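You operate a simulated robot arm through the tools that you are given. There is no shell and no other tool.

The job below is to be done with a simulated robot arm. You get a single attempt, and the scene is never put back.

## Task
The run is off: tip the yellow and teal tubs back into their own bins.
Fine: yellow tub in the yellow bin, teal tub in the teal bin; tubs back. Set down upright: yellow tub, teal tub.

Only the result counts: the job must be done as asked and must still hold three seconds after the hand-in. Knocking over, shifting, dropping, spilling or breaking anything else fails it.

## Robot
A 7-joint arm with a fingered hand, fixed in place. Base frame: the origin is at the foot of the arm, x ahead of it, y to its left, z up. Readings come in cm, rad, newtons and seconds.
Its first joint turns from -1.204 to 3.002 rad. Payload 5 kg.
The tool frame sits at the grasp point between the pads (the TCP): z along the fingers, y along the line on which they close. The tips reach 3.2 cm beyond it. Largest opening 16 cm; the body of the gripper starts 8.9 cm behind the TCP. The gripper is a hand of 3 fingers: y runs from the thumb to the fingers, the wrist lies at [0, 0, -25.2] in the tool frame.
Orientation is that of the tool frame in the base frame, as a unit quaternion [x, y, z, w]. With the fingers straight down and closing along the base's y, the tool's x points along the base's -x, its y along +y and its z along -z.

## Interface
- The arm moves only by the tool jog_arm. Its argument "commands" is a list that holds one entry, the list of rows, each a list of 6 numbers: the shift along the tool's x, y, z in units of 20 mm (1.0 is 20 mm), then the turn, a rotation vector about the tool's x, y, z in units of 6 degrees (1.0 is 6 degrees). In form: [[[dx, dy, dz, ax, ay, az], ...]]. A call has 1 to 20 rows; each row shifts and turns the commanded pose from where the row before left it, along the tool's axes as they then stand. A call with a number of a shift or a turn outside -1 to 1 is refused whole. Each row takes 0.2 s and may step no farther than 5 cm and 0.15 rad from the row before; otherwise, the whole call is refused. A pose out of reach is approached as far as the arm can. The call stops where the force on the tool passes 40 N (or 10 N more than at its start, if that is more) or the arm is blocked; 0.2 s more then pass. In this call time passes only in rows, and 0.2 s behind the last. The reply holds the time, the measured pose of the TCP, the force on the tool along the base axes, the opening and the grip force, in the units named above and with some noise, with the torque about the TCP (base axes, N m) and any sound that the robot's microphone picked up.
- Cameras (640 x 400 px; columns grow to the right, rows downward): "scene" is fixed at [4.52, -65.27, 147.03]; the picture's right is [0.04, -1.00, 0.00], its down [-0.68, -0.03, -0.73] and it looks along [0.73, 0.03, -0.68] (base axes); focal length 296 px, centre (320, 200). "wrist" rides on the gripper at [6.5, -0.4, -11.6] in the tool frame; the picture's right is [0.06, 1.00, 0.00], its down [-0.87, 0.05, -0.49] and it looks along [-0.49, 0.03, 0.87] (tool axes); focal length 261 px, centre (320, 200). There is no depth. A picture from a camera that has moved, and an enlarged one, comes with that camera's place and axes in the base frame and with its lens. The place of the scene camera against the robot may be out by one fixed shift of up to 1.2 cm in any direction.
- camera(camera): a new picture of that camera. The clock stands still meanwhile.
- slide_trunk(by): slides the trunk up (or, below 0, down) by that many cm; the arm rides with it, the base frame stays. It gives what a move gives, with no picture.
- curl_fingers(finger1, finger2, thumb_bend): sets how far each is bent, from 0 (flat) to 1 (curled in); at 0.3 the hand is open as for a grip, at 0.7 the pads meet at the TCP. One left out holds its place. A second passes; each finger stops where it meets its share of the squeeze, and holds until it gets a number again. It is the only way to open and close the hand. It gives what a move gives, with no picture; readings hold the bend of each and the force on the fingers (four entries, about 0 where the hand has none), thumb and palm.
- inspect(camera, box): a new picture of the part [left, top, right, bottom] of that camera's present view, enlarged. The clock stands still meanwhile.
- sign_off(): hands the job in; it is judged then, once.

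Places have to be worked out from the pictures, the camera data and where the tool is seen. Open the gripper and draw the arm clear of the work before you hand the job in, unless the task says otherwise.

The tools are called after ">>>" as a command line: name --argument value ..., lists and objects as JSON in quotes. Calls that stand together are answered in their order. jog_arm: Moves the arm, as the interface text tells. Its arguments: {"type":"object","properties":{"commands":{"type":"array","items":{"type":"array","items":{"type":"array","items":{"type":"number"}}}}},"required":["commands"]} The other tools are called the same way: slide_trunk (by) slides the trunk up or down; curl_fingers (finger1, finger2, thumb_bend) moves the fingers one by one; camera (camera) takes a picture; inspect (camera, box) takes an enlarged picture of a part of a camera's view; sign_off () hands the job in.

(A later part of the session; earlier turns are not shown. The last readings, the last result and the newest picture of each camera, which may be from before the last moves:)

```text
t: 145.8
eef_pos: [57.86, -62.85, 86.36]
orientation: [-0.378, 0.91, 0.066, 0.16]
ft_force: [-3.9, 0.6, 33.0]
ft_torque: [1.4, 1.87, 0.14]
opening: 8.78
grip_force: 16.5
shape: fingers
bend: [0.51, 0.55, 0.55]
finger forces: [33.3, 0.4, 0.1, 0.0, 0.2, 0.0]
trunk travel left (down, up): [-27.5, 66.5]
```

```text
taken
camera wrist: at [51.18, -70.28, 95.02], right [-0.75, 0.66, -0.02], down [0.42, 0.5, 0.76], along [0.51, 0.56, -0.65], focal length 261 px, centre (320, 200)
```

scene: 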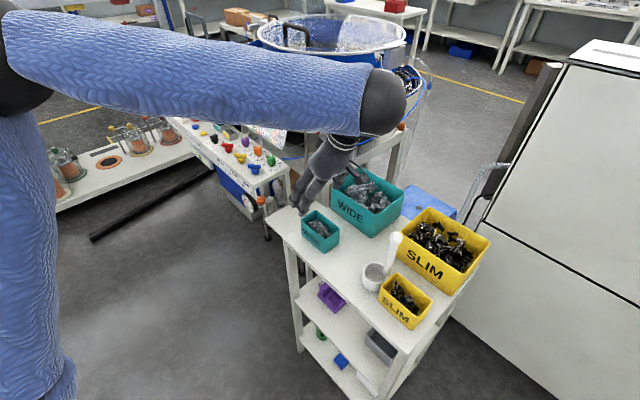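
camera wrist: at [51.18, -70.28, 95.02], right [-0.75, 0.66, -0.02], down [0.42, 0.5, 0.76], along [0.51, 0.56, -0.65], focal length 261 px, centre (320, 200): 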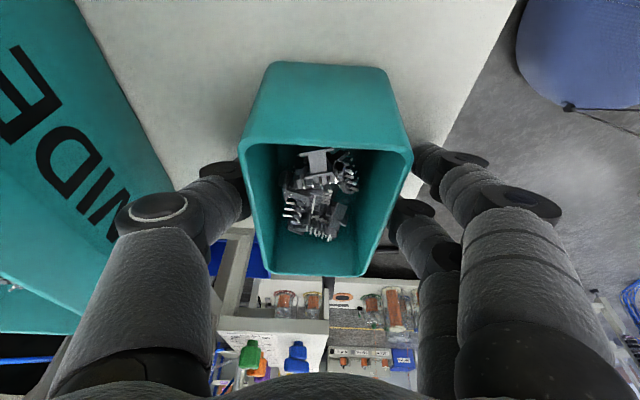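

Finger 1's tip is pressing on the table (about 30 N), so I'll rise 8 mm to free it before closing.

>>> jog_arm --commands '[[[-0.07, 0, -0.19, 0, 0, 0], [-0.07, 0, -0.19, 0, 0, 0]]]'

>>> camera --camera "wrist"

```text
t: 146.4
eef_pos: [57.96, -62.9, 86.88]
orientation: [-0.377, 0.91, 0.068, 0.159]
ft_force: [0.8, -0.1, -0.6]
ft_torque: [0.0, 0.0, 0.0]
opening: 7.23
grip_force: 0.5
shape: fingers
bend: [0.54, 0.55, 0.55]
finger forces: [0.0, 0.1, 0.0, 0.1, 0.3, 0.0]
trunk travel left (down, up): [-27.5, 66.5]
```

```text
taken
camera wrist: at [51.25, -70.35, 95.54], right [-0.75, 0.66, -0.02], down [0.42, 0.5, 0.76], along [0.51, 0.56, -0.65], focal length 261 px, centre (320, 200)
```

wrist: 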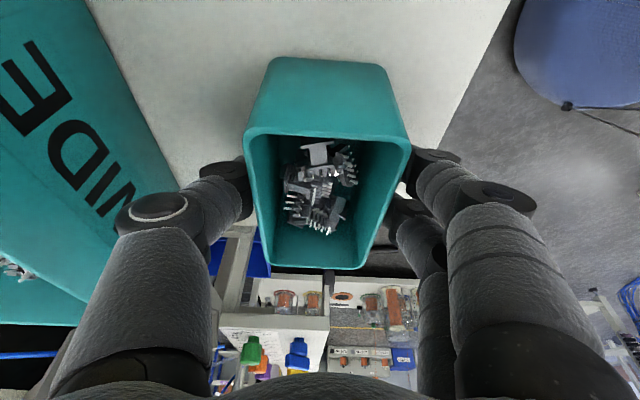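

Free now, with an opening of 7.2 cm. Closing onto the tub.

>>> curl_fingers --finger1 0.66 --finger2 0.66 --thumb_bend 0.66

>>> camera --camera "wrist"

>>> inspect --camera "scene" --box '[270, 160, 370, 260]'

```text
t: 147.4
eef_pos: [58.02, -63.04, 86.83]
orientation: [-0.378, 0.91, 0.067, 0.159]
ft_force: [-0.2, -0.8, -0.6]
ft_torque: [-0.03, 0.01, -0.01]
opening: 6.32
grip_force: 17.7
shape: fingers
bend: [0.57, 0.57, 0.6]
finger forces: [8.7, 8.9, 0.0, 0.1, 17.5, 0.0]
trunk travel left (down, up): [-27.5, 66.5]
```

```text
taken
camera wrist: at [51.24, -70.37, 95.63], right [-0.75, 0.66, -0.02], down [0.42, 0.5, 0.76], along [0.51, 0.56, -0.65], focal length 261 px, centre (320, 200)
```

wrist: 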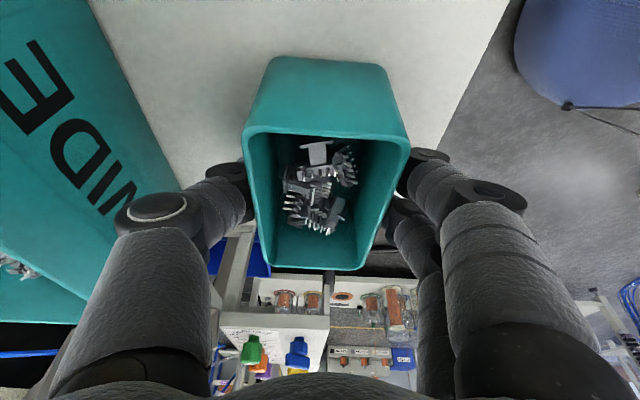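

```text
4.00 times, centred on (320, 210) of scene
camera zoom: at [4.52, -65.27, 147.03], right [0.04, -1.0, 0.0], down [-0.68, -0.03, -0.73], along [0.73, 0.03, -0.68], focal length 1183 px, centre (320, 160)
```

zoom: 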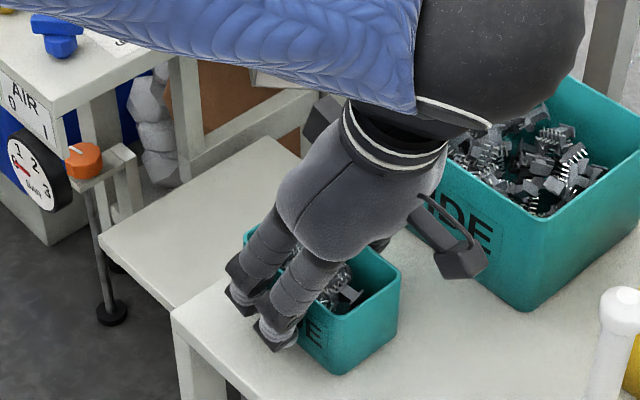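

A balanced grip: 8.7 and 8.9 N on the fingers against 17.5 N on the thumb. I'll lift 2 cm gently and check.

>>> jog_arm --commands '[[[-0.17, 0, -0.47, 0, 0, 0], [-0.17, 0, -0.47, 0, 0, 0]]]'

>>> camera --camera "wrist"

>>> inspect --camera "scene" --box '[270, 160, 370, 260]'

```text
t: 148.0
eef_pos: [58.05, -62.97, 88.74]
orientation: [-0.377, 0.91, 0.066, 0.159]
ft_force: [-0.4, -0.2, 0.0]
ft_torque: [0.01, 0.01, -0.02]
opening: 6.36
grip_force: 17.5
shape: fingers
bend: [0.57, 0.57, 0.6]
finger forces: [8.7, 8.9, 0.1, 0.0, 17.5, 0.0]
trunk travel left (down, up): [-27.5, 66.5]
```

```text
taken
camera wrist: at [51.26, -70.37, 97.57], right [-0.75, 0.66, -0.02], down [0.42, 0.5, 0.76], along [0.51, 0.56, -0.65], focal length 261 px, centre (320, 200)
```

wrist: 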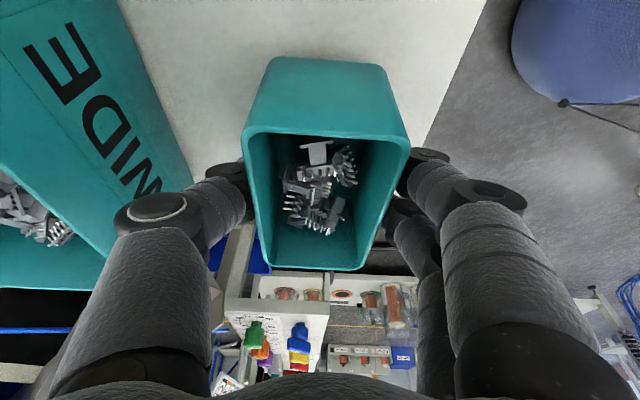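

```text
4.00 times, centred on (320, 210) of scene
camera zoom: at [4.52, -65.27, 147.03], right [0.04, -1.0, 0.0], down [-0.68, -0.03, -0.73], along [0.73, 0.03, -0.68], focal length 1183 px, centre (320, 160)
```

zoom: 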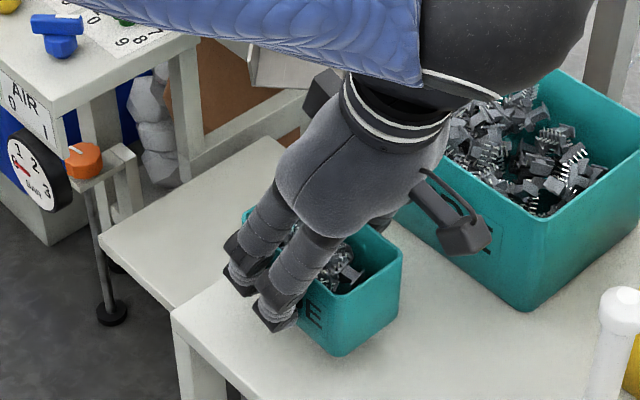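

The tub rises firmly with the hand, contents settled. Lifting to z 100, then drawing back to the rehearsed turning spot in front of the trolley.

>>> jog_arm --commands '[[[-0.32, 0, -0.885, 0, 0, 0], [-0.32, 0, -0.885, 0, 0, 0], [-0.32, 0, -0.885, 0, 0, 0], [-0.32, 0, -0.885, 0, 0, 0], [-0.32, 0, -0.885, 0, 0, 0], [-0.32, 0, -0.885, 0, 0, 0]]]'

>>> jog_arm --commands '[[[0.5675, 0.831, -0.206, 0, 0, 0], [0.5675, 0.831, -0.206, 0, 0, 0], [0.5675, 0.831, -0.206, 0, 0, 0], [0.5675, 0.831, -0.206, 0, 0, 0], [0.5675, 0.831, -0.206, 0, 0, 0], [0.5675, 0.831, -0.206, 0, 0, 0], [0.5675, 0.831, -0.206, 0, 0, 0], [0.5675, 0.831, -0.206, 0, 0, 0]]]'

>>> camera --camera "scene"

>>> camera --camera "wrist"

```text
t: 149.4
eef_pos: [58.07, -62.71, 100.08]
orientation: [-0.377, 0.91, 0.066, 0.16]
ft_force: [0.1, 0.3, -0.6]
ft_torque: [0.01, -0.03, 0.0]
opening: 6.33
grip_force: 18.0
shape: fingers
bend: [0.57, 0.57, 0.6]
finger forces: [8.6, 8.8, 0.0, 0.0, 17.5, 0.1]
trunk travel left (down, up): [-27.5, 66.5]
```

```text
t: 151.2
eef_pos: [41.59, -60.12, 100.17]
orientation: [-0.378, 0.909, 0.066, 0.159]
ft_force: [-0.5, -0.2, -1.6]
ft_torque: [0.0, -0.01, 0.0]
opening: 6.33
grip_force: 17.2
shape: fingers
bend: [0.57, 0.57, 0.6]
finger forces: [8.6, 8.8, 0.1, 0.0, 17.5, 0.1]
trunk travel left (down, up): [-27.5, 66.5]
```

```text
taken
```

scene: 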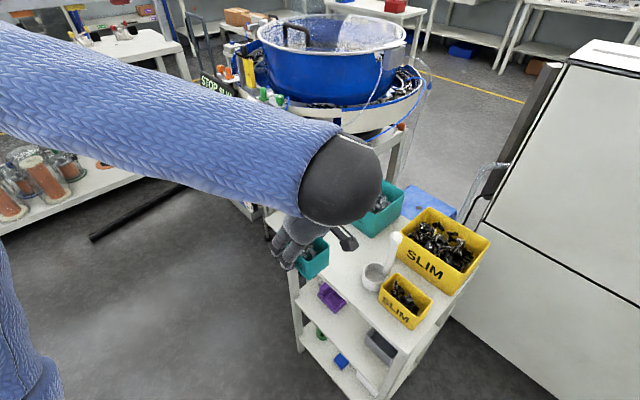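

```text
taken
camera wrist: at [34.96, -67.58, 108.92], right [-0.75, 0.66, -0.02], down [0.42, 0.5, 0.76], along [0.51, 0.56, -0.65], focal length 261 px, centre (320, 200)
```

wrist: 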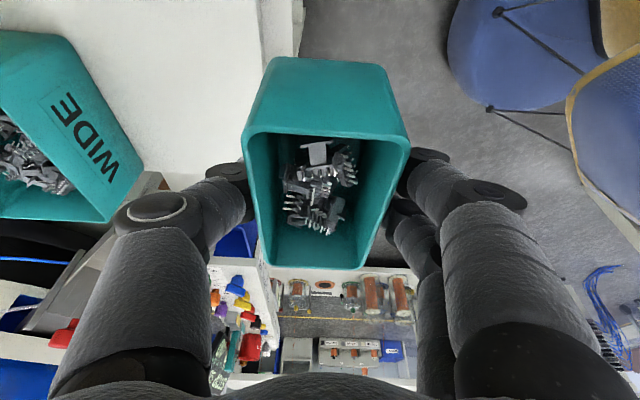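

The tub is held level at the turning spot. I'll yaw by −90° as rehearsed.

>>> jog_arm --commands '[[[0, 0, 0, -0.342, 0, -0.94], [0, 0, 0, -0.342, 0, -0.94], [0, 0, 0, -0.342, 0, -0.94], [0, 0, 0, -0.342, 0, -0.94], [0, 0, 0, -0.342, 0, -0.94], [0, 0, 0, -0.342, 0, -0.94], [0, 0, 0, -0.342, 0, -0.94], [0, 0, 0, -0.342, 0, -0.94], [0, 0, 0, -0.342, 0, -0.94], [0, 0, 0, -0.342, 0, -0.94], [0, 0, 0, -0.342, 0, -0.94], [0, 0, 0, -0.342, 0, -0.94], [0, 0, 0, -0.342, 0, -0.94], [0, 0, 0, -0.342, 0, -0.94], [0, 0, 0, -0.342, 0, -0.94]]]'

>>> camera --camera "scene"

>>> camera --camera "wrist"

```text
t: 154.4
eef_pos: [41.83, -60.31, 100.14]
orientation: [0.911, -0.375, -0.16, -0.066]
ft_force: [-0.8, 0.8, -0.5]
ft_torque: [0.02, -0.01, 0.0]
opening: 6.3
grip_force: 17.7
shape: fingers
bend: [0.57, 0.57, 0.6]
finger forces: [8.5, 8.8, 0.1, 0.0, 17.5, 0.0]
trunk travel left (down, up): [-27.5, 66.5]
```

```text
taken
```

scene: 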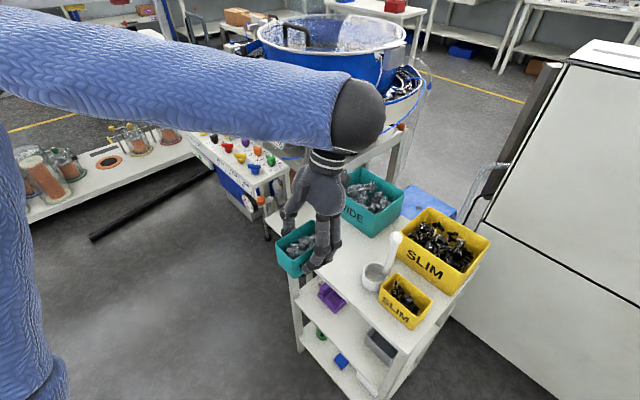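

```text
taken
camera wrist: at [49.31, -67.13, 108.77], right [-0.66, -0.75, -0.02], down [-0.5, 0.42, 0.76], along [-0.56, 0.51, -0.65], focal length 261 px, centre (320, 200)
```

wrist: 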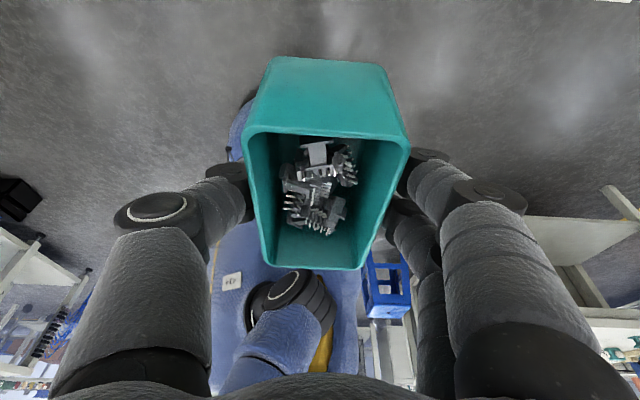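

The tub is level, with its pour end now facing inboard. I'll raise the trunk 20 cm first for more reach margin, then carry it out toward the teal bin in stages, keeping the tub nearly upright until it's over the bin.

>>> slide_trunk --by 20

>>> jog_arm --commands '[[[0.87, -0.21, 0.109, 0, 0.333, 0], [0.866, -0.21, 0.139, 0, 0.333, 0], [0.86, -0.21, 0.17, 0, 0.333, 0], [0.854, -0.21, 0.199, 0, 0.333, 0], [0.846, -0.21, 0.229, 0, 0.333, 0], [0.838, -0.21, 0.258, 0, 0.333, 0], [0.828, -0.21, 0.288, 0, 0.333, 0]]]'

>>> camera --camera "scene"

```text
t: 156.6
eef_pos: [41.78, -60.27, 120.0]
orientation: [0.91, -0.376, -0.161, -0.066]
ft_force: [0.3, -0.3, -1.6]
ft_torque: [-0.04, -0.01, 0.0]
opening: 6.34
grip_force: 17.5
shape: fingers
bend: [0.57, 0.57, 0.6]
finger forces: [8.6, 8.7, 0.0, 0.0, 17.5, 0.0]
trunk travel left (down, up): [-47.5, 46.5]
```

```text
t: 158.2
eef_pos: [51.58, -65.99, 114.32]
orientation: [0.922, -0.383, -0.048, -0.019]
ft_force: [0.9, 0.6, -1.1]
ft_torque: [0.03, 0.0, -0.01]
opening: 6.35
grip_force: 17.8
shape: fingers
bend: [0.57, 0.57, 0.6]
finger forces: [8.6, 8.8, 0.0, 0.0, 17.4, 0.1]
trunk travel left (down, up): [-47.5, 46.5]
```

```text
taken
```

scene: 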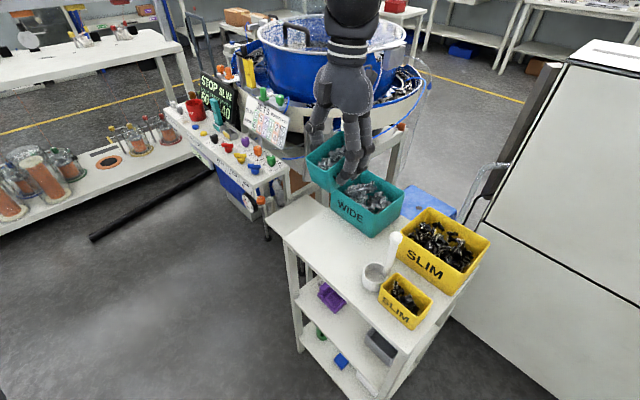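

All on track; the grip is steady at 17.5 N. Continuing outward over the teal bin.

>>> jog_arm --commands '[[[0.818, -0.21, 0.316, 0, 0.333, 0], [0.806, -0.21, 0.345, 0, 0.333, 0], [0.794, -0.21, 0.373, 0, 0.333, 0], [0.78, -0.21, 0.4, 0, 0.333, 0], [0.766, -0.21, 0.427, 0, 0.333, 0], [0.75, -0.21, 0.453, 0, 0.333, 0], [0.734, -0.21, 0.479, 0, 0.333, 0]]]'

>>> jog_arm --commands '[[[0.717, -0.21, 0.505, 0, 0.333, 0], [0.699, -0.21, 0.529, 0, 0.333, 0], [0.68, -0.21, 0.553, 0, 0.333, 0], [0.66, -0.21, 0.577, 0, 0.333, 0], [0.64, -0.21, 0.6, 0, 0.333, 0], [0.618, -0.21, 0.621, 0, 0.333, 0]]]'

>>> camera --camera "scene"

>>> camera --camera "wrist"

```text
t: 159.8
eef_pos: [61.48, -71.63, 108.67]
orientation: [0.922, -0.381, 0.063, 0.026]
ft_force: [0.1, -0.6, -0.9]
ft_torque: [0.04, 0.0, -0.02]
opening: 6.35
grip_force: 17.3
shape: fingers
bend: [0.57, 0.57, 0.6]
finger forces: [8.7, 8.8, 0.0, 0.0, 17.4, 0.0]
trunk travel left (down, up): [-47.5, 46.5]
```

```text
t: 161.2
eef_pos: [69.63, -76.58, 103.94]
orientation: [0.91, -0.377, 0.16, 0.067]
ft_force: [0.6, -1.5, -0.5]
ft_torque: [0.01, -0.01, -0.01]
opening: 6.35
grip_force: 16.9
shape: fingers
bend: [0.57, 0.57, 0.6]
finger forces: [8.5, 8.8, 0.0, 0.0, 17.4, 0.1]
trunk travel left (down, up): [-47.5, 46.5]
```

```text
taken
```

scene: 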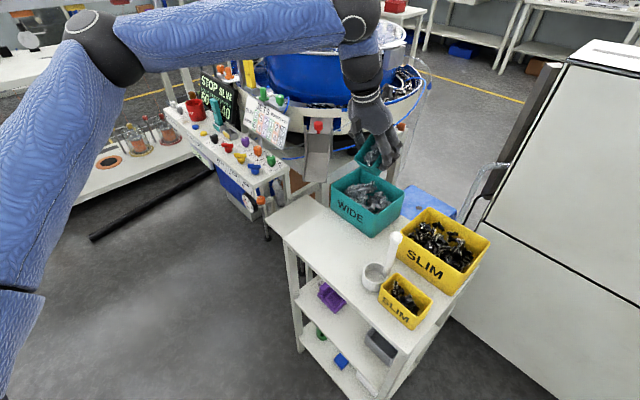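

```text
taken
camera wrist: at [71.6, -77.76, 117.0], right [-0.66, -0.75, 0.02], down [-0.74, 0.66, 0.16], along [-0.14, 0.09, -0.99], focal length 261 px, centre (320, 200)
```

wrist: 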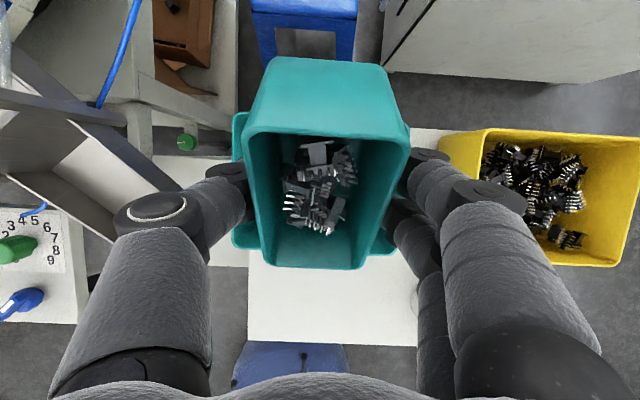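

The tub is over the teal bin, tilted 40°, and its contents haven't slid yet. I'll swap trunk height for arm height in two steps while adding a little tilt, as rehearsed.

>>> jog_arm --commands '[[[0, 0, 0, 0, 0.833, 0], [0.423, 0, -0.906, 0, 0, 0], [0.423, 0, -0.906, 0, 0, 0], [0.423, 0, -0.906, 0, 0, 0], [0.423, 0, -0.906, 0, 0, 0], [0.423, 0, -0.906, 0, 0, 0]]]'

>>> slide_trunk --by -10

>>> camera --camera "scene"

>>> camera --camera "wrist"

```text
t: 162.6
eef_pos: [69.54, -76.24, 113.95]
orientation: [0.902, -0.373, 0.199, 0.084]
ft_force: [-0.3, -0.2, -1.5]
ft_torque: [0.02, -0.03, -0.02]
opening: 6.36
grip_force: 17.3
shape: fingers
bend: [0.57, 0.57, 0.6]
finger forces: [8.5, 8.8, 0.0, 0.1, 17.4, 0.1]
trunk travel left (down, up): [-47.5, 46.5]
```

```text
t: 163.9
eef_pos: [69.62, -76.29, 103.96]
orientation: [0.902, -0.373, 0.2, 0.084]
ft_force: [0.1, 0.4, -1.1]
ft_torque: [0.01, 0.0, 0.02]
opening: 6.33
grip_force: 17.6
shape: fingers
bend: [0.57, 0.57, 0.6]
finger forces: [8.6, 8.8, 0.1, 0.0, 17.4, 0.0]
trunk travel left (down, up): [-37.5, 56.5]
```

```text
taken
```

scene: 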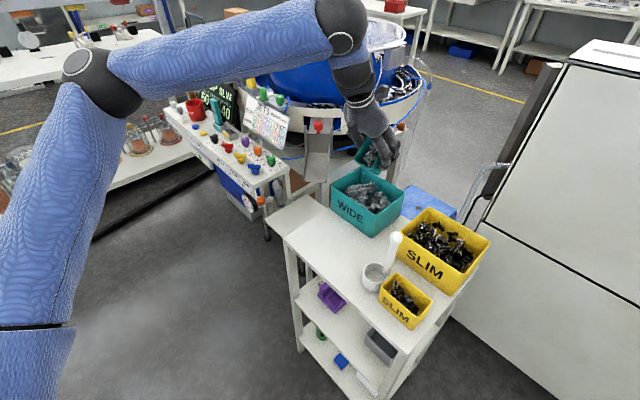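

```text
taken
camera wrist: at [70.7, -76.72, 117.29], right [-0.67, -0.75, 0.03], down [-0.74, 0.67, 0.08], along [-0.08, 0.03, -1.0], focal length 261 px, centre (320, 200)
```

wrist: 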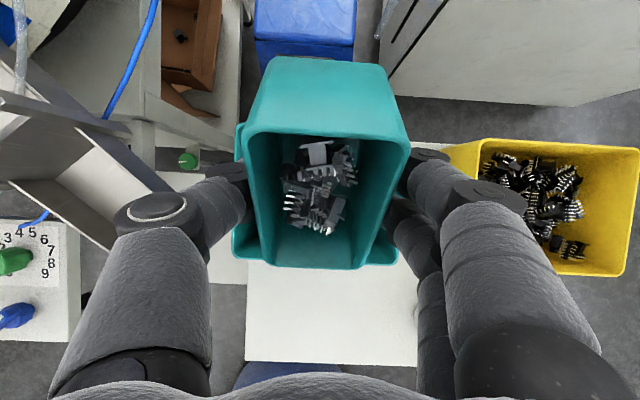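

Contents are still in place at a 45° tub tilt. One more swap at a slightly greater tilt, over the bin.

>>> jog_arm --commands '[[[0, 0, 0, 0, 0.6, 0], [0, 0, 0, 0, 0.6, 0], [0, 0, 0, 0, 0.6, 0], [0.587, 0, -0.809, 0, 0, 0], [0.587, 0, -0.809, 0, 0, 0], [0.587, 0, -0.809, 0, 0, 0], [0.587, 0, -0.809, 0, 0, 0], [0.587, 0, -0.809, 0, 0, 0]]]'

>>> slide_trunk --by -10

>>> camera --camera "scene"

>>> camera --camera "wrist"

```text
t: 165.7
eef_pos: [69.41, -76.25, 113.79]
orientation: [0.88, -0.363, 0.284, 0.118]
ft_force: [-1.3, 0.2, -0.3]
ft_torque: [0.01, -0.02, 0.02]
opening: 6.35
grip_force: 17.6
shape: fingers
bend: [0.57, 0.57, 0.6]
finger forces: [8.6, 8.8, 0.0, 0.0, 17.4, 0.0]
trunk travel left (down, up): [-37.5, 56.5]
```

```text
t: 167.1
eef_pos: [69.36, -76.25, 103.81]
orientation: [0.879, -0.363, 0.284, 0.118]
ft_force: [0.5, 0.6, -1.0]
ft_torque: [-0.01, 0.02, -0.01]
opening: 6.34
grip_force: 17.3
shape: fingers
bend: [0.57, 0.57, 0.6]
finger forces: [8.7, 8.8, 0.1, 0.0, 17.3, 0.1]
trunk travel left (down, up): [-27.5, 66.5]
```

```text
taken
```

scene: 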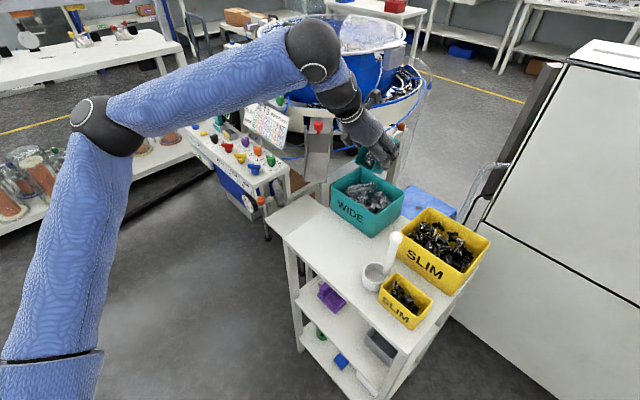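

```text
taken
camera wrist: at [68.87, -74.9, 117.06], right [-0.67, -0.74, 0.04], down [-0.74, 0.66, -0.11], along [0.06, -0.1, -0.99], focal length 261 px, centre (320, 200)
```

wrist: 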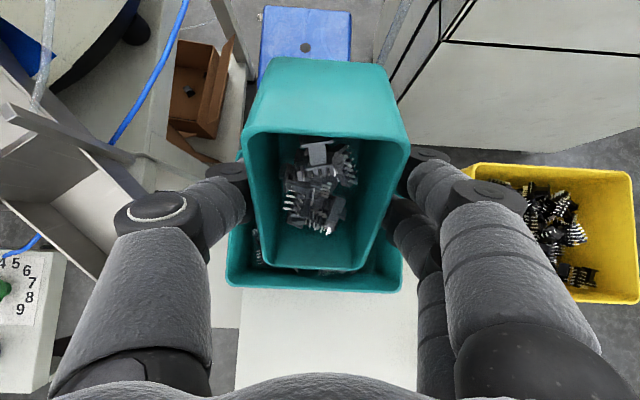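

The tub tilt is about 56° and the contents haven't moved. I'll keep tilting slowly over the bin in rehearsed 5° steps, easing down 2 cm.

>>> jog_arm --commands '[[[-0.13, 0, 0.15, 0, 0.833, 0], [-0.14, 0, 0.145, 0, 0.833, 0], [-0.15, 0, 0.134, 0, 0.833, 0], [-0.155, 0, 0.125, 0, 0.833, 0], [-0.16, 0, 0.115, 0, 0.833, 0]]]'

>>> camera --camera "wrist"

>>> camera --camera "scene"

```text
t: 168.2
eef_pos: [69.52, -76.15, 101.75]
orientation: [0.797, -0.33, 0.467, 0.194]
ft_force: [0.0, -0.1, -1.2]
ft_torque: [0.01, 0.0, -0.01]
opening: 6.33
grip_force: 17.2
shape: fingers
bend: [0.57, 0.57, 0.6]
finger forces: [8.6, 8.9, 0.1, 0.0, 17.3, 0.0]
trunk travel left (down, up): [-27.5, 66.5]
```

```text
taken
camera wrist: at [65.0, -71.03, 113.14], right [-0.68, -0.73, 0.06], down [-0.64, 0.56, -0.52], along [0.35, -0.39, -0.85], focal length 261 px, centre (320, 200)
```

wrist: 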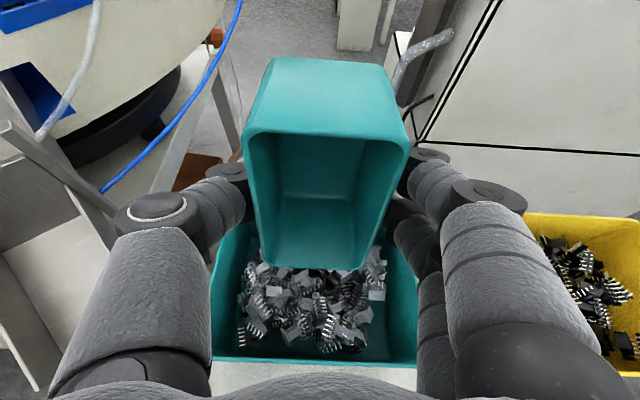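

```text
taken
```

scene: 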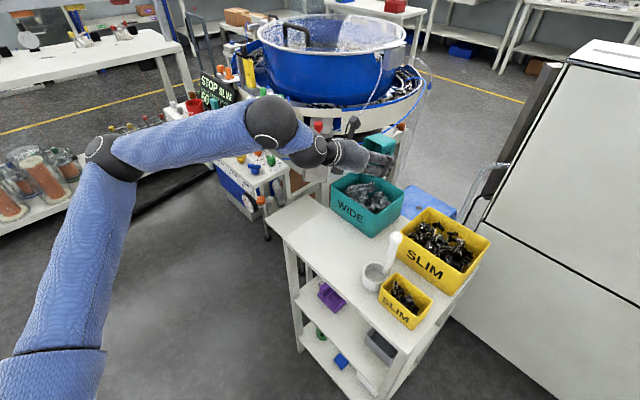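

The tub now looks empty and the pieces are in the teal bin. I'll zoom in to verify, including around the bin for spills.

>>> inspect --camera "wrist" --box '[200, 40, 440, 400]'

>>> inspect --camera "scene" --box '[270, 110, 450, 270]'

```text
1.11 times, centred on (320, 220) of wrist
camera zoom: at [65.0, -71.03, 113.14], right [-0.68, -0.73, 0.06], down [-0.64, 0.56, -0.52], along [0.35, -0.39, -0.85], focal length 290 px, centre (320, 178)
```

zoom: 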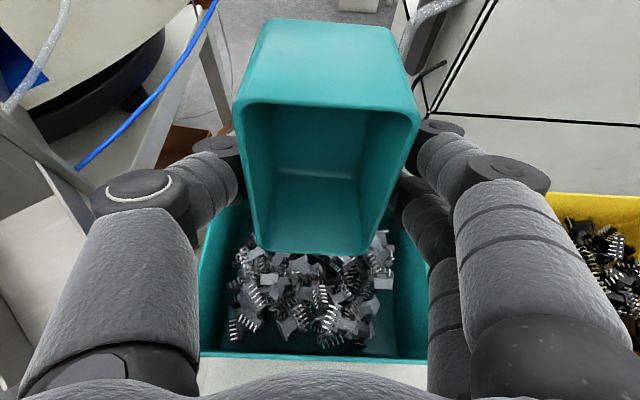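

```text
2.50 times, centred on (360, 190) of scene
camera zoom: at [4.52, -65.27, 147.03], right [0.04, -1.0, 0.0], down [-0.68, -0.03, -0.73], along [0.73, 0.03, -0.68], focal length 739 px, centre (220, 225)
```

zoom: 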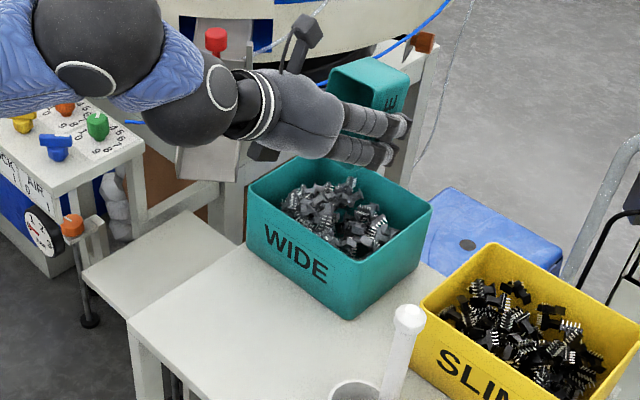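

It looks empty with nothing spilled. For certainty I'll tilt another 15° (well within the rehearsed range), then look again.

>>> jog_arm --commands '[[[0, 0, 0, 0, 0.833, 0], [0, 0, 0, 0, 0.833, 0], [0, 0, 0, 0, 0.833, 0], [0, 0, 0, 0, 0, 0], [0, 0, 0, 0, 0, 0]]]'

>>> camera --camera "wrist"

>>> inspect --camera "scene" --box '[270, 110, 450, 270]'

```text
t: 169.4
eef_pos: [69.41, -76.02, 101.76]
orientation: [0.73, -0.3, 0.568, 0.234]
ft_force: [0.2, -0.5, -0.8]
ft_torque: [-0.01, 0.01, -0.01]
opening: 6.36
grip_force: 17.5
shape: fingers
bend: [0.57, 0.57, 0.6]
finger forces: [8.6, 8.7, 0.0, 0.0, 17.3, 0.0]
trunk travel left (down, up): [-27.5, 66.5]
```

```text
taken
camera wrist: at [63.04, -69.11, 111.03], right [-0.69, -0.72, 0.06], down [-0.53, 0.45, -0.72], along [0.49, -0.53, -0.69], focal length 261 px, centre (320, 200)
```

wrist: 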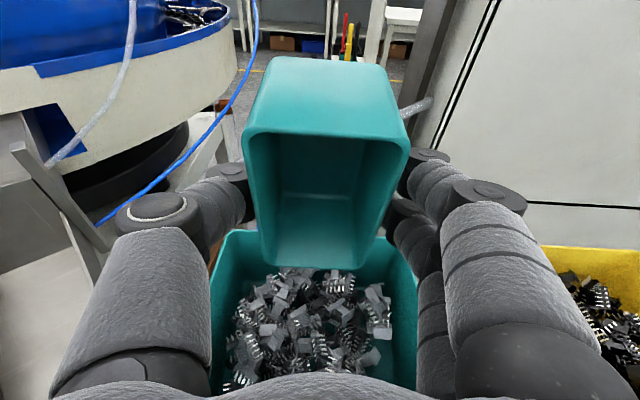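

```text
2.50 times, centred on (360, 190) of scene
camera zoom: at [4.52, -65.27, 147.03], right [0.04, -1.0, 0.0], down [-0.68, -0.03, -0.73], along [0.73, 0.03, -0.68], focal length 739 px, centre (220, 225)
```

zoom: 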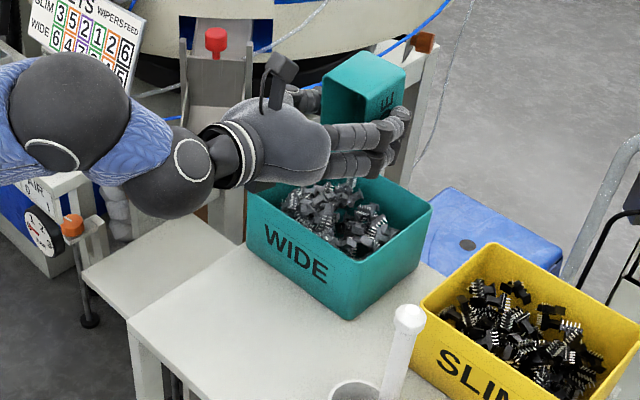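

The teal tub is empty and all pieces are inside the teal bin. I'll tilt back upright, raise the trunk, and retrace to the turning spot.

>>> jog_arm --commands '[[[0, 0, 0, 0, -0.833, 0], [0, 0, 0, 0, -0.833, 0], [0, 0, 0, 0, -0.833, 0], [0, 0, 0, 0, -0.833, 0], [0, 0, 0, 0, -0.833, 0], [0, 0, 0, 0, -0.833, 0], [0, 0, 0, 0, -0.833, 0], [0, 0, 0, 0, -0.833, 0]]]'

>>> slide_trunk --by 20

>>> jog_arm --commands '[[[-0.688, 0.22, -0.439, 0, -0.49, 0], [-0.711, 0.22, -0.402, 0, -0.49, 0], [-0.731, 0.22, -0.364, 0, -0.49, 0], [-0.749, 0.22, -0.325, 0, -0.49, 0], [-0.764, 0.22, -0.288, 0, -0.49, 0], [-0.778, 0.22, -0.248, 0, -0.49, 0], [-0.789, 0.22, -0.209, 0, -0.49, 0], [-0.799, 0.22, -0.167, 0, -0.49, 0], [-0.807, 0.22, -0.126, 0, -0.49, 0], [-0.812, 0.22, -0.084, 0, -0.49, 0]]]'

>>> camera --camera "scene"

```text
t: 171.2
eef_pos: [69.42, -76.19, 101.76]
orientation: [0.88, -0.364, 0.283, 0.118]
ft_force: [0.0, 0.4, -0.4]
ft_torque: [-0.03, -0.01, -0.01]
opening: 6.34
grip_force: 16.8
shape: fingers
bend: [0.57, 0.57, 0.6]
finger forces: [8.6, 8.7, 0.0, 0.1, 17.3, 0.0]
trunk travel left (down, up): [-27.5, 66.5]
```

```text
t: 173.4
eef_pos: [69.52, -76.2, 121.67]
orientation: [0.88, -0.363, 0.284, 0.117]
ft_force: [0.0, -0.6, -0.1]
ft_torque: [0.0, 0.03, 0.02]
opening: 6.34
grip_force: 17.1
shape: fingers
bend: [0.57, 0.57, 0.6]
finger forces: [8.4, 8.7, 0.0, 0.0, 17.2, 0.1]
trunk travel left (down, up): [-47.5, 46.5]
```

```text
t: 175.6
eef_pos: [54.78, -67.77, 120.81]
orientation: [0.922, -0.383, 0.051, 0.023]
ft_force: [-0.8, 0.4, -0.5]
ft_torque: [-0.02, 0.01, 0.0]
opening: 6.32
grip_force: 17.0
shape: fingers
bend: [0.57, 0.57, 0.6]
finger forces: [8.6, 8.7, 0.0, 0.0, 17.1, 0.0]
trunk travel left (down, up): [-47.5, 46.5]
```

```text
taken
```

scene: 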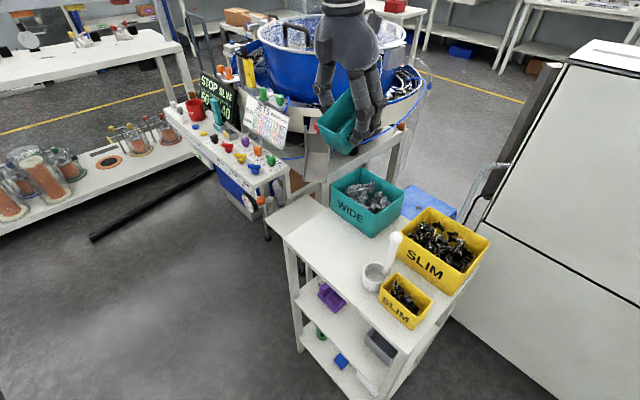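

Retracing well. Continuing back to the turning spot, then yaw +90°.

>>> jog_arm --commands '[[[-0.816, 0.22, -0.042, 0, -0.49, 0], [-0.816, 0.22, 0, 0, -0.49, 0], [-0.815, 0.22, 0.042, 0, -0.49, 0], [-0.812, 0.22, 0.084, 0, -0.49, 0], [-0.807, 0.22, 0.125, 0, -0.49, 0], [-0.8, 0.22, 0.167, 0, -0.49, 0], [-0.79, 0.22, 0.207, 0, -0.49, 0], [-0.778, 0.22, 0.248, 0, -0.49, 0], [-0.764, 0.22, 0.288, 0, -0.49, 0]]]'

>>> jog_arm --commands '[[[0, 0, 0, 0.342, 0, 0.94], [0, 0, 0, 0.342, 0, 0.94], [0, 0, 0, 0.342, 0, 0.94], [0, 0, 0, 0.342, 0, 0.94], [0, 0, 0, 0.342, 0, 0.94], [0, 0, 0, 0.342, 0, 0.94], [0, 0, 0, 0.342, 0, 0.94], [0, 0, 0, 0.342, 0, 0.94], [0, 0, 0, 0.342, 0, 0.94], [0, 0, 0, 0.342, 0, 0.94], [0, 0, 0, 0.342, 0, 0.94], [0, 0, 0, 0.342, 0, 0.94], [0, 0, 0, 0.342, 0, 0.94], [0, 0, 0, 0.342, 0, 0.94], [0, 0, 0, 0.342, 0, 0.94]]]'

>>> camera --camera "scene"

```text
t: 177.6
eef_pos: [41.77, -60.36, 119.79]
orientation: [0.91, -0.376, -0.162, -0.066]
ft_force: [0.6, 0.7, -1.6]
ft_torque: [0.0, -0.03, 0.01]
opening: 6.34
grip_force: 16.8
shape: fingers
bend: [0.57, 0.57, 0.6]
finger forces: [8.5, 8.7, 0.0, 0.1, 17.1, 0.0]
trunk travel left (down, up): [-47.5, 46.5]
```

```text
t: 180.8
eef_pos: [41.72, -60.12, 119.87]
orientation: [-0.376, 0.91, 0.067, 0.16]
ft_force: [-0.2, 0.5, -0.7]
ft_torque: [-0.01, -0.02, -0.04]
opening: 6.34
grip_force: 16.9
shape: fingers
bend: [0.57, 0.57, 0.6]
finger forces: [8.5, 8.7, 0.0, 0.0, 16.9, 0.0]
trunk travel left (down, up): [-47.5, 46.5]
```

```text
taken
```

scene: 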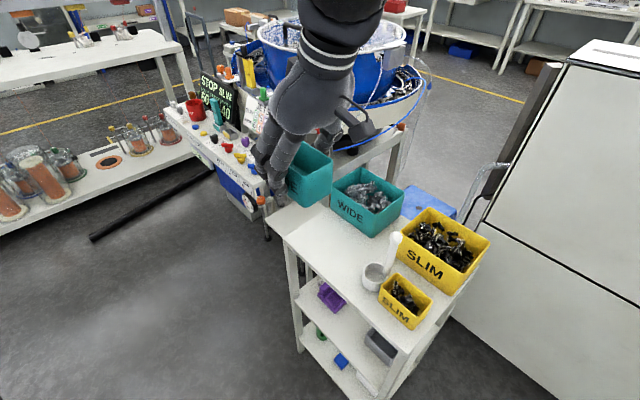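

The carry orientation matches the grasp orientation. I'll lower the trunk and move back above the teal tub's spot.

>>> slide_trunk --by -20

>>> jog_arm --commands '[[[-0.559, -0.845, 0.203, 0, 0, 0], [-0.559, -0.845, 0.203, 0, 0, 0], [-0.559, -0.845, 0.203, 0, 0, 0], [-0.559, -0.845, 0.203, 0, 0, 0], [-0.559, -0.845, 0.203, 0, 0, 0], [-0.559, -0.845, 0.203, 0, 0, 0], [-0.559, -0.845, 0.203, 0, 0, 0], [-0.559, -0.845, 0.203, 0, 0, 0]]]'

>>> camera --camera "wrist"

```text
t: 183.0
eef_pos: [41.7, -60.16, 99.75]
orientation: [-0.378, 0.91, 0.068, 0.159]
ft_force: [-0.2, -1.4, -1.3]
ft_torque: [0.01, 0.05, -0.04]
opening: 6.33
grip_force: 17.3
shape: fingers
bend: [0.57, 0.57, 0.6]
finger forces: [8.6, 8.8, 0.0, 0.0, 17.2, 0.0]
trunk travel left (down, up): [-27.5, 66.5]
```

```text
t: 184.8
eef_pos: [57.93, -62.89, 99.62]
orientation: [-0.377, 0.91, 0.068, 0.158]
ft_force: [-0.5, -0.6, -0.3]
ft_torque: [0.03, 0.03, -0.01]
opening: 6.34
grip_force: 17.6
shape: fingers
bend: [0.57, 0.57, 0.6]
finger forces: [8.5, 8.7, 0.0, 0.0, 17.3, 0.1]
trunk travel left (down, up): [-27.5, 66.5]
```

```text
taken
camera wrist: at [51.25, -70.36, 108.37], right [-0.75, 0.66, -0.02], down [0.42, 0.5, 0.76], along [0.51, 0.56, -0.65], focal length 261 px, centre (320, 200)
```

wrist: 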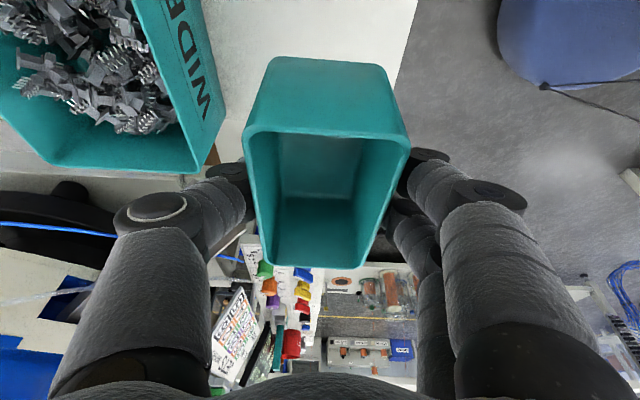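

The tub is empty and over its spot. Lowering it, slowing at the end.

>>> jog_arm --commands '[[[0.341, 0, 0.939, 0, 0, 0], [0.341, 0, 0.939, 0, 0, 0], [0.341, 0, 0.939, 0, 0, 0], [0.341, 0, 0.939, 0, 0, 0], [0.341, 0, 0.939, 0, 0, 0], [0.3, 0, 0.83, 0, 0, 0]]]'

>>> jog_arm --commands '[[[0.034, 0, 0.094, 0, 0, 0], [0.034, 0, 0.094, 0, 0, 0], [0.034, 0, 0.094, 0, 0, 0]]]'

>>> inspect --camera "scene" --box '[270, 160, 370, 260]'

```text
t: 186.2
eef_pos: [58.11, -63.25, 87.82]
orientation: [-0.377, 0.91, 0.068, 0.159]
ft_force: [-0.3, 0.6, 0.2]
ft_torque: [0.02, 0.01, -0.03]
opening: 6.33
grip_force: 17.4
shape: fingers
bend: [0.57, 0.57, 0.6]
finger forces: [8.5, 8.8, 0.0, 0.0, 17.1, 0.0]
trunk travel left (down, up): [-27.5, 66.5]
```

```text
t: 187.0
eef_pos: [57.98, -62.97, 87.43]
orientation: [-0.376, 0.91, 0.067, 0.16]
ft_force: [0.6, 0.6, -1.1]
ft_torque: [0.0, 0.0, 0.01]
opening: 6.34
grip_force: 17.3
shape: fingers
bend: [0.57, 0.57, 0.6]
finger forces: [8.5, 8.7, 0.1, 0.1, 17.2, 0.1]
trunk travel left (down, up): [-27.5, 66.5]
```

```text
4.00 times, centred on (320, 210) of scene
camera zoom: at [4.52, -65.27, 147.03], right [0.04, -1.0, 0.0], down [-0.68, -0.03, -0.73], along [0.73, 0.03, -0.68], focal length 1183 px, centre (320, 160)
```

zoom: 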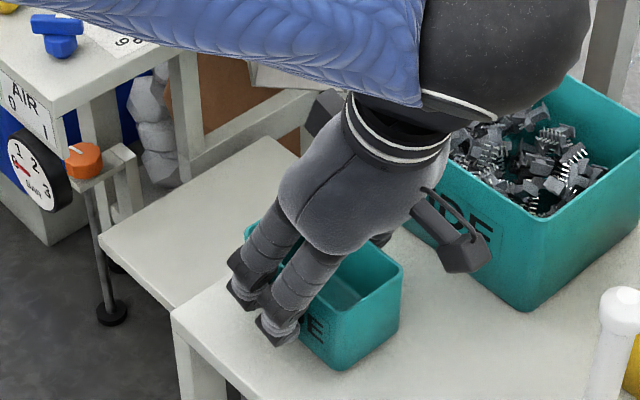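

At z 87.4, with about 5–6 mm left. Lowering in 1 mm steps while watching the force.

>>> jog_arm --commands '[[[0.02, 0, 0.056, 0, 0, 0], [0.02, 0, 0.056, 0, 0, 0], [0.02, 0, 0.056, 0, 0, 0], [0.02, 0, 0.056, 0, 0, 0]]]'

>>> jog_arm --commands '[[[0.017, 0, 0.047, 0, 0, 0]]]'

```text
t: 188.0
eef_pos: [57.92, -63.11, 86.99]
orientation: [-0.377, 0.91, 0.067, 0.159]
ft_force: [-0.3, 0.4, -1.1]
ft_torque: [-0.01, 0.0, -0.03]
opening: 6.33
grip_force: 17.4
shape: fingers
bend: [0.57, 0.57, 0.6]
finger forces: [8.5, 8.7, 0.1, 0.1, 17.2, 0.0]
trunk travel left (down, up): [-27.5, 66.5]
```

```text
t: 188.4
eef_pos: [57.98, -63.01, 86.77]
orientation: [-0.377, 0.91, 0.067, 0.159]
ft_force: [0.5, 0.1, 0.9]
ft_torque: [-0.02, -0.02, 0.0]
opening: 6.32
grip_force: 17.2
shape: fingers
bend: [0.57, 0.57, 0.6]
finger forces: [8.5, 8.8, 0.0, 0.1, 17.3, 0.0]
trunk travel left (down, up): [-27.5, 66.5]
```

The vertical force has moved from about −1 to +1 N at z 86.8, so the tub is resting on the table. Releasing gently.

>>> curl_fingers --finger1 0.53 --finger2 0.53 --thumb_bend 0.53

>>> curl_fingers --finger1 0.45 --finger2 0.45 --thumb_bend 0.45

>>> camera --camera "wrist"

>>> inspect --camera "scene" --box '[270, 160, 370, 260]'

```text
t: 189.4
eef_pos: [58.0, -63.06, 86.73]
orientation: [-0.378, 0.91, 0.067, 0.159]
ft_force: [0.1, 0.9, 0.1]
ft_torque: [0.03, 0.02, 0.01]
opening: 7.45
grip_force: 0.1
shape: fingers
bend: [0.53, 0.53, 0.53]
finger forces: [0.1, 0.1, 0.0, 0.0, 0.1, 0.1]
trunk travel left (down, up): [-27.5, 66.5]
```

```text
t: 190.4
eef_pos: [58.1, -63.1, 86.86]
orientation: [-0.377, 0.91, 0.067, 0.16]
ft_force: [0.6, -0.8, -0.2]
ft_torque: [-0.01, 0.02, 0.01]
opening: 10.69
grip_force: 0.0
shape: fingers
bend: [0.45, 0.45, 0.45]
finger forces: [0.0, 0.1, 0.0, 0.1, 0.1, 0.1]
trunk travel left (down, up): [-27.5, 66.5]
```

```text
taken
camera wrist: at [51.27, -70.53, 95.55], right [-0.75, 0.66, -0.02], down [0.42, 0.5, 0.76], along [0.51, 0.56, -0.65], focal length 261 px, centre (320, 200)
```

wrist: 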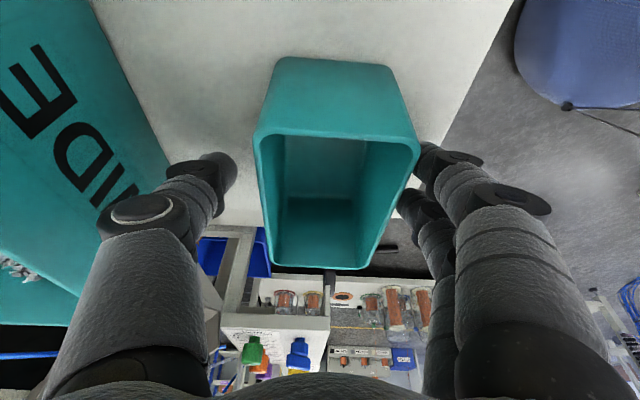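

```text
4.00 times, centred on (320, 210) of scene
camera zoom: at [4.52, -65.27, 147.03], right [0.04, -1.0, 0.0], down [-0.68, -0.03, -0.73], along [0.73, 0.03, -0.68], focal length 1183 px, centre (320, 160)
```

zoom: 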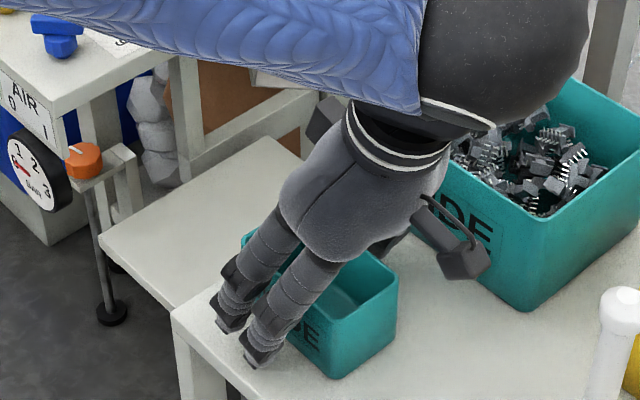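

Released; the tub stands upright on its spot. Retreating straight up.

>>> jog_arm --commands '[[[-0.171, 0, -0.47, 0, 0, 0], [-0.341, 0, -0.939, 0, 0, 0], [-0.341, 0, -0.939, 0, 0, 0], [-0.341, 0, -0.939, 0, 0, 0], [-0.341, 0, -0.939, 0, 0, 0], [-0.341, 0, -0.939, 0, 0, 0], [-0.341, 0, -0.939, 0, 0, 0]]]'

>>> camera --camera "wrist"

>>> inspect --camera "scene" --box '[280, 190, 380, 290]'

```text
t: 192.0
eef_pos: [58.15, -63.08, 100.07]
orientation: [-0.377, 0.91, 0.067, 0.159]
ft_force: [-1.0, 0.0, 1.2]
ft_torque: [-0.01, 0.0, -0.03]
opening: 10.72
grip_force: 0.1
shape: fingers
bend: [0.45, 0.45, 0.45]
finger forces: [0.1, 0.0, 0.0, 0.0, 0.0, 0.1]
trunk travel left (down, up): [-27.5, 66.5]
```

```text
taken
camera wrist: at [51.33, -70.44, 108.7], right [-0.75, 0.66, -0.02], down [0.42, 0.5, 0.76], along [0.51, 0.56, -0.65], focal length 261 px, centre (320, 200)
```

wrist: 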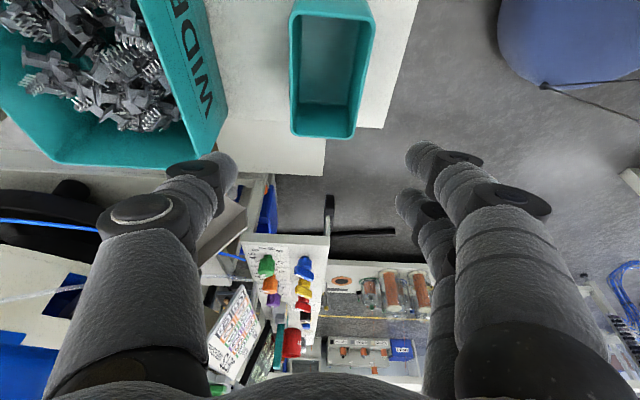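

```text
4.00 times, centred on (330, 240) of scene
camera zoom: at [4.52, -65.27, 147.03], right [0.04, -1.0, 0.0], down [-0.68, -0.03, -0.73], along [0.73, 0.03, -0.68], focal length 1183 px, centre (280, 40)
```

zoom: 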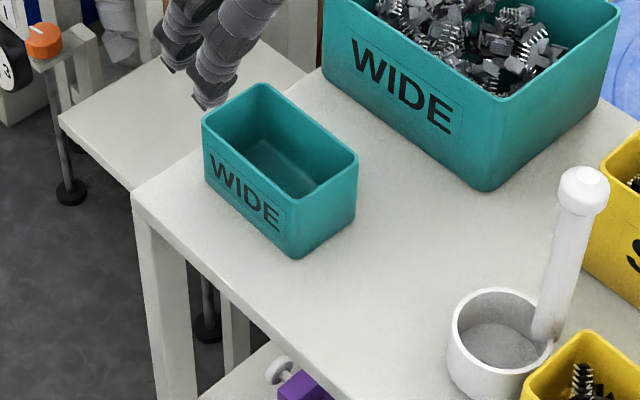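

The teal tub is back within a millimetre or two of its original image position. Next I'll restore the white cup. I'll raise the trunk, level the hand, and get a better view of the cup from above.

>>> slide_trunk --by 20

>>> jog_arm --commands '[[[0, 0, 0, 0, 0.833, 0], [0, 0, 0, 0, 0.833, 0], [0, 0, 0, 0, 0.833, 0], [0, 0, 0, 0, 0.833, 0], [0.9, 0.35, 0, 0, 0, 0], [0.9, 0.35, 0, 0, 0, 0], [0.9, 0.35, 0, 0, 0, 0], [0.9, 0.35, 0, 0, 0, 0], [0.9, 0.35, 0, 0, 0, 0]]]'

>>> camera --camera "wrist"

>>> camera --camera "scene"

```text
t: 194.2
eef_pos: [58.13, -62.91, 119.88]
orientation: [-0.378, 0.91, 0.067, 0.159]
ft_force: [-0.5, -0.1, -0.6]
ft_torque: [0.0, -0.01, 0.0]
opening: 10.71
grip_force: 0.0
shape: fingers
bend: [0.45, 0.45, 0.45]
finger forces: [0.0, 0.1, 0.0, 0.1, 0.0, 0.0]
trunk travel left (down, up): [-47.5, 46.5]
```

```text
t: 196.2
eef_pos: [49.15, -66.95, 120.1]
orientation: [-0.383, 0.924, 0.0, -0.001]
ft_force: [-0.1, -0.2, 0.0]
ft_torque: [0.02, 0.01, -0.02]
opening: 10.72
grip_force: 0.0
shape: fingers
bend: [0.45, 0.45, 0.45]
finger forces: [0.0, 0.0, 0.0, 0.1, 0.0, 0.0]
trunk travel left (down, up): [-47.5, 46.5]
```

```text
taken
camera wrist: at [45.0, -71.83, 131.66], right [-0.75, 0.66, 0.0], down [0.58, 0.65, 0.49], along [0.32, 0.37, -0.87], focal length 261 px, centre (320, 200)
```

wrist: 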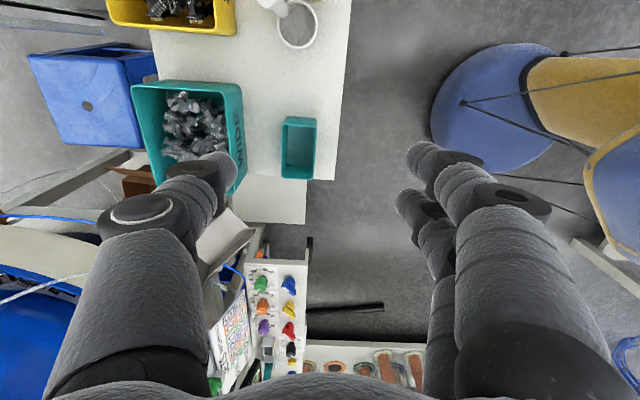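

```text
taken
```

scene: 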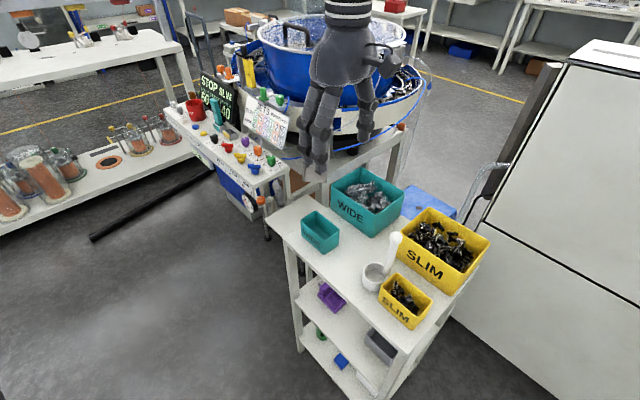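

I'll move over the cup and yaw to about −120°, so the wrist camera looks almost straight down on the cup and handle.

>>> jog_arm --commands '[[[0.837, -0.229, 0, 0, 0, 0], [0.837, -0.229, 0, 0, 0, 0], [0.837, -0.229, 0, 0, 0, 0], [0.837, -0.229, 0, 0, 0, 0], [0.837, -0.229, 0, 0, 0, 0], [0.837, -0.229, 0, 0, 0, 0], [0, 0, 0, 0, 0, -0.96], [0, 0, 0, 0, 0, -0.96], [0, 0, 0, 0, 0, -0.96], [0, 0, 0, 0, 0, -0.96], [0, 0, 0, 0, 0, -0.96], [0, 0, 0, 0, 0, -0.96], [0, 0, 0, 0, 0, -0.96], [0, 0, 0, 0, 0, -0.96], [0, 0, 0, 0, 0, -0.96], [0, 0, 0, 0, 0, -0.96], [0, 0, 0, 0, 0, -0.96], [0, 0, 0, 0, 0, -0.96], [0, 0, 0, 0, 0, -0.96]]]'

>>> camera --camera "wrist"

>>> camera --camera "scene"

```text
t: 200.2
eef_pos: [43.98, -75.91, 119.91]
orientation: [0.866, -0.5, -0.001, 0.0]
ft_force: [0.4, 0.0, -0.6]
ft_torque: [0.02, -0.02, -0.01]
opening: 10.72
grip_force: 0.0
shape: fingers
bend: [0.45, 0.45, 0.45]
finger forces: [0.0, 0.1, 0.1, 0.0, 0.1, 0.0]
trunk travel left (down, up): [-47.5, 46.5]
```

```text
taken
camera wrist: at [47.85, -81.42, 131.52], right [-0.83, -0.55, 0.0], down [-0.48, 0.73, 0.49], along [-0.27, 0.41, -0.87], focal length 261 px, centre (320, 200)
```

wrist: 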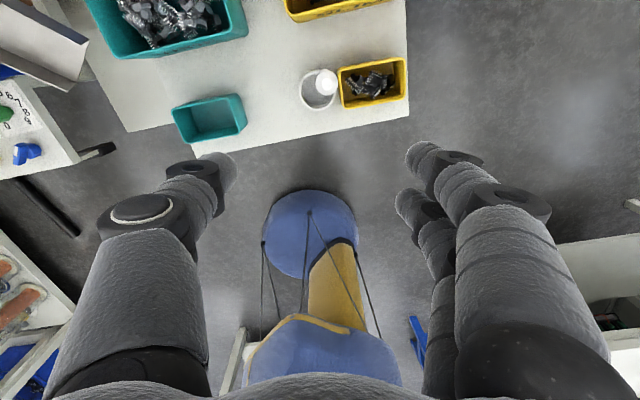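

```text
taken
```

scene: 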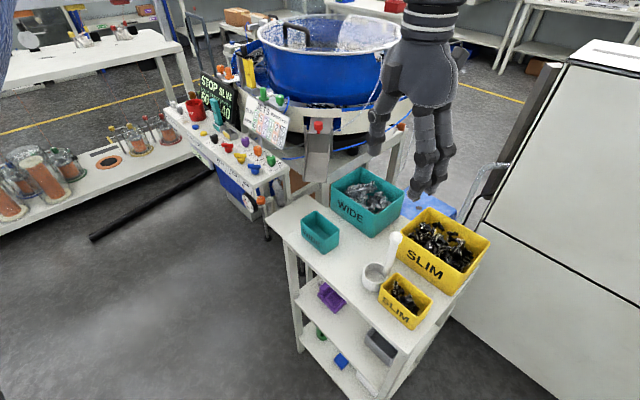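

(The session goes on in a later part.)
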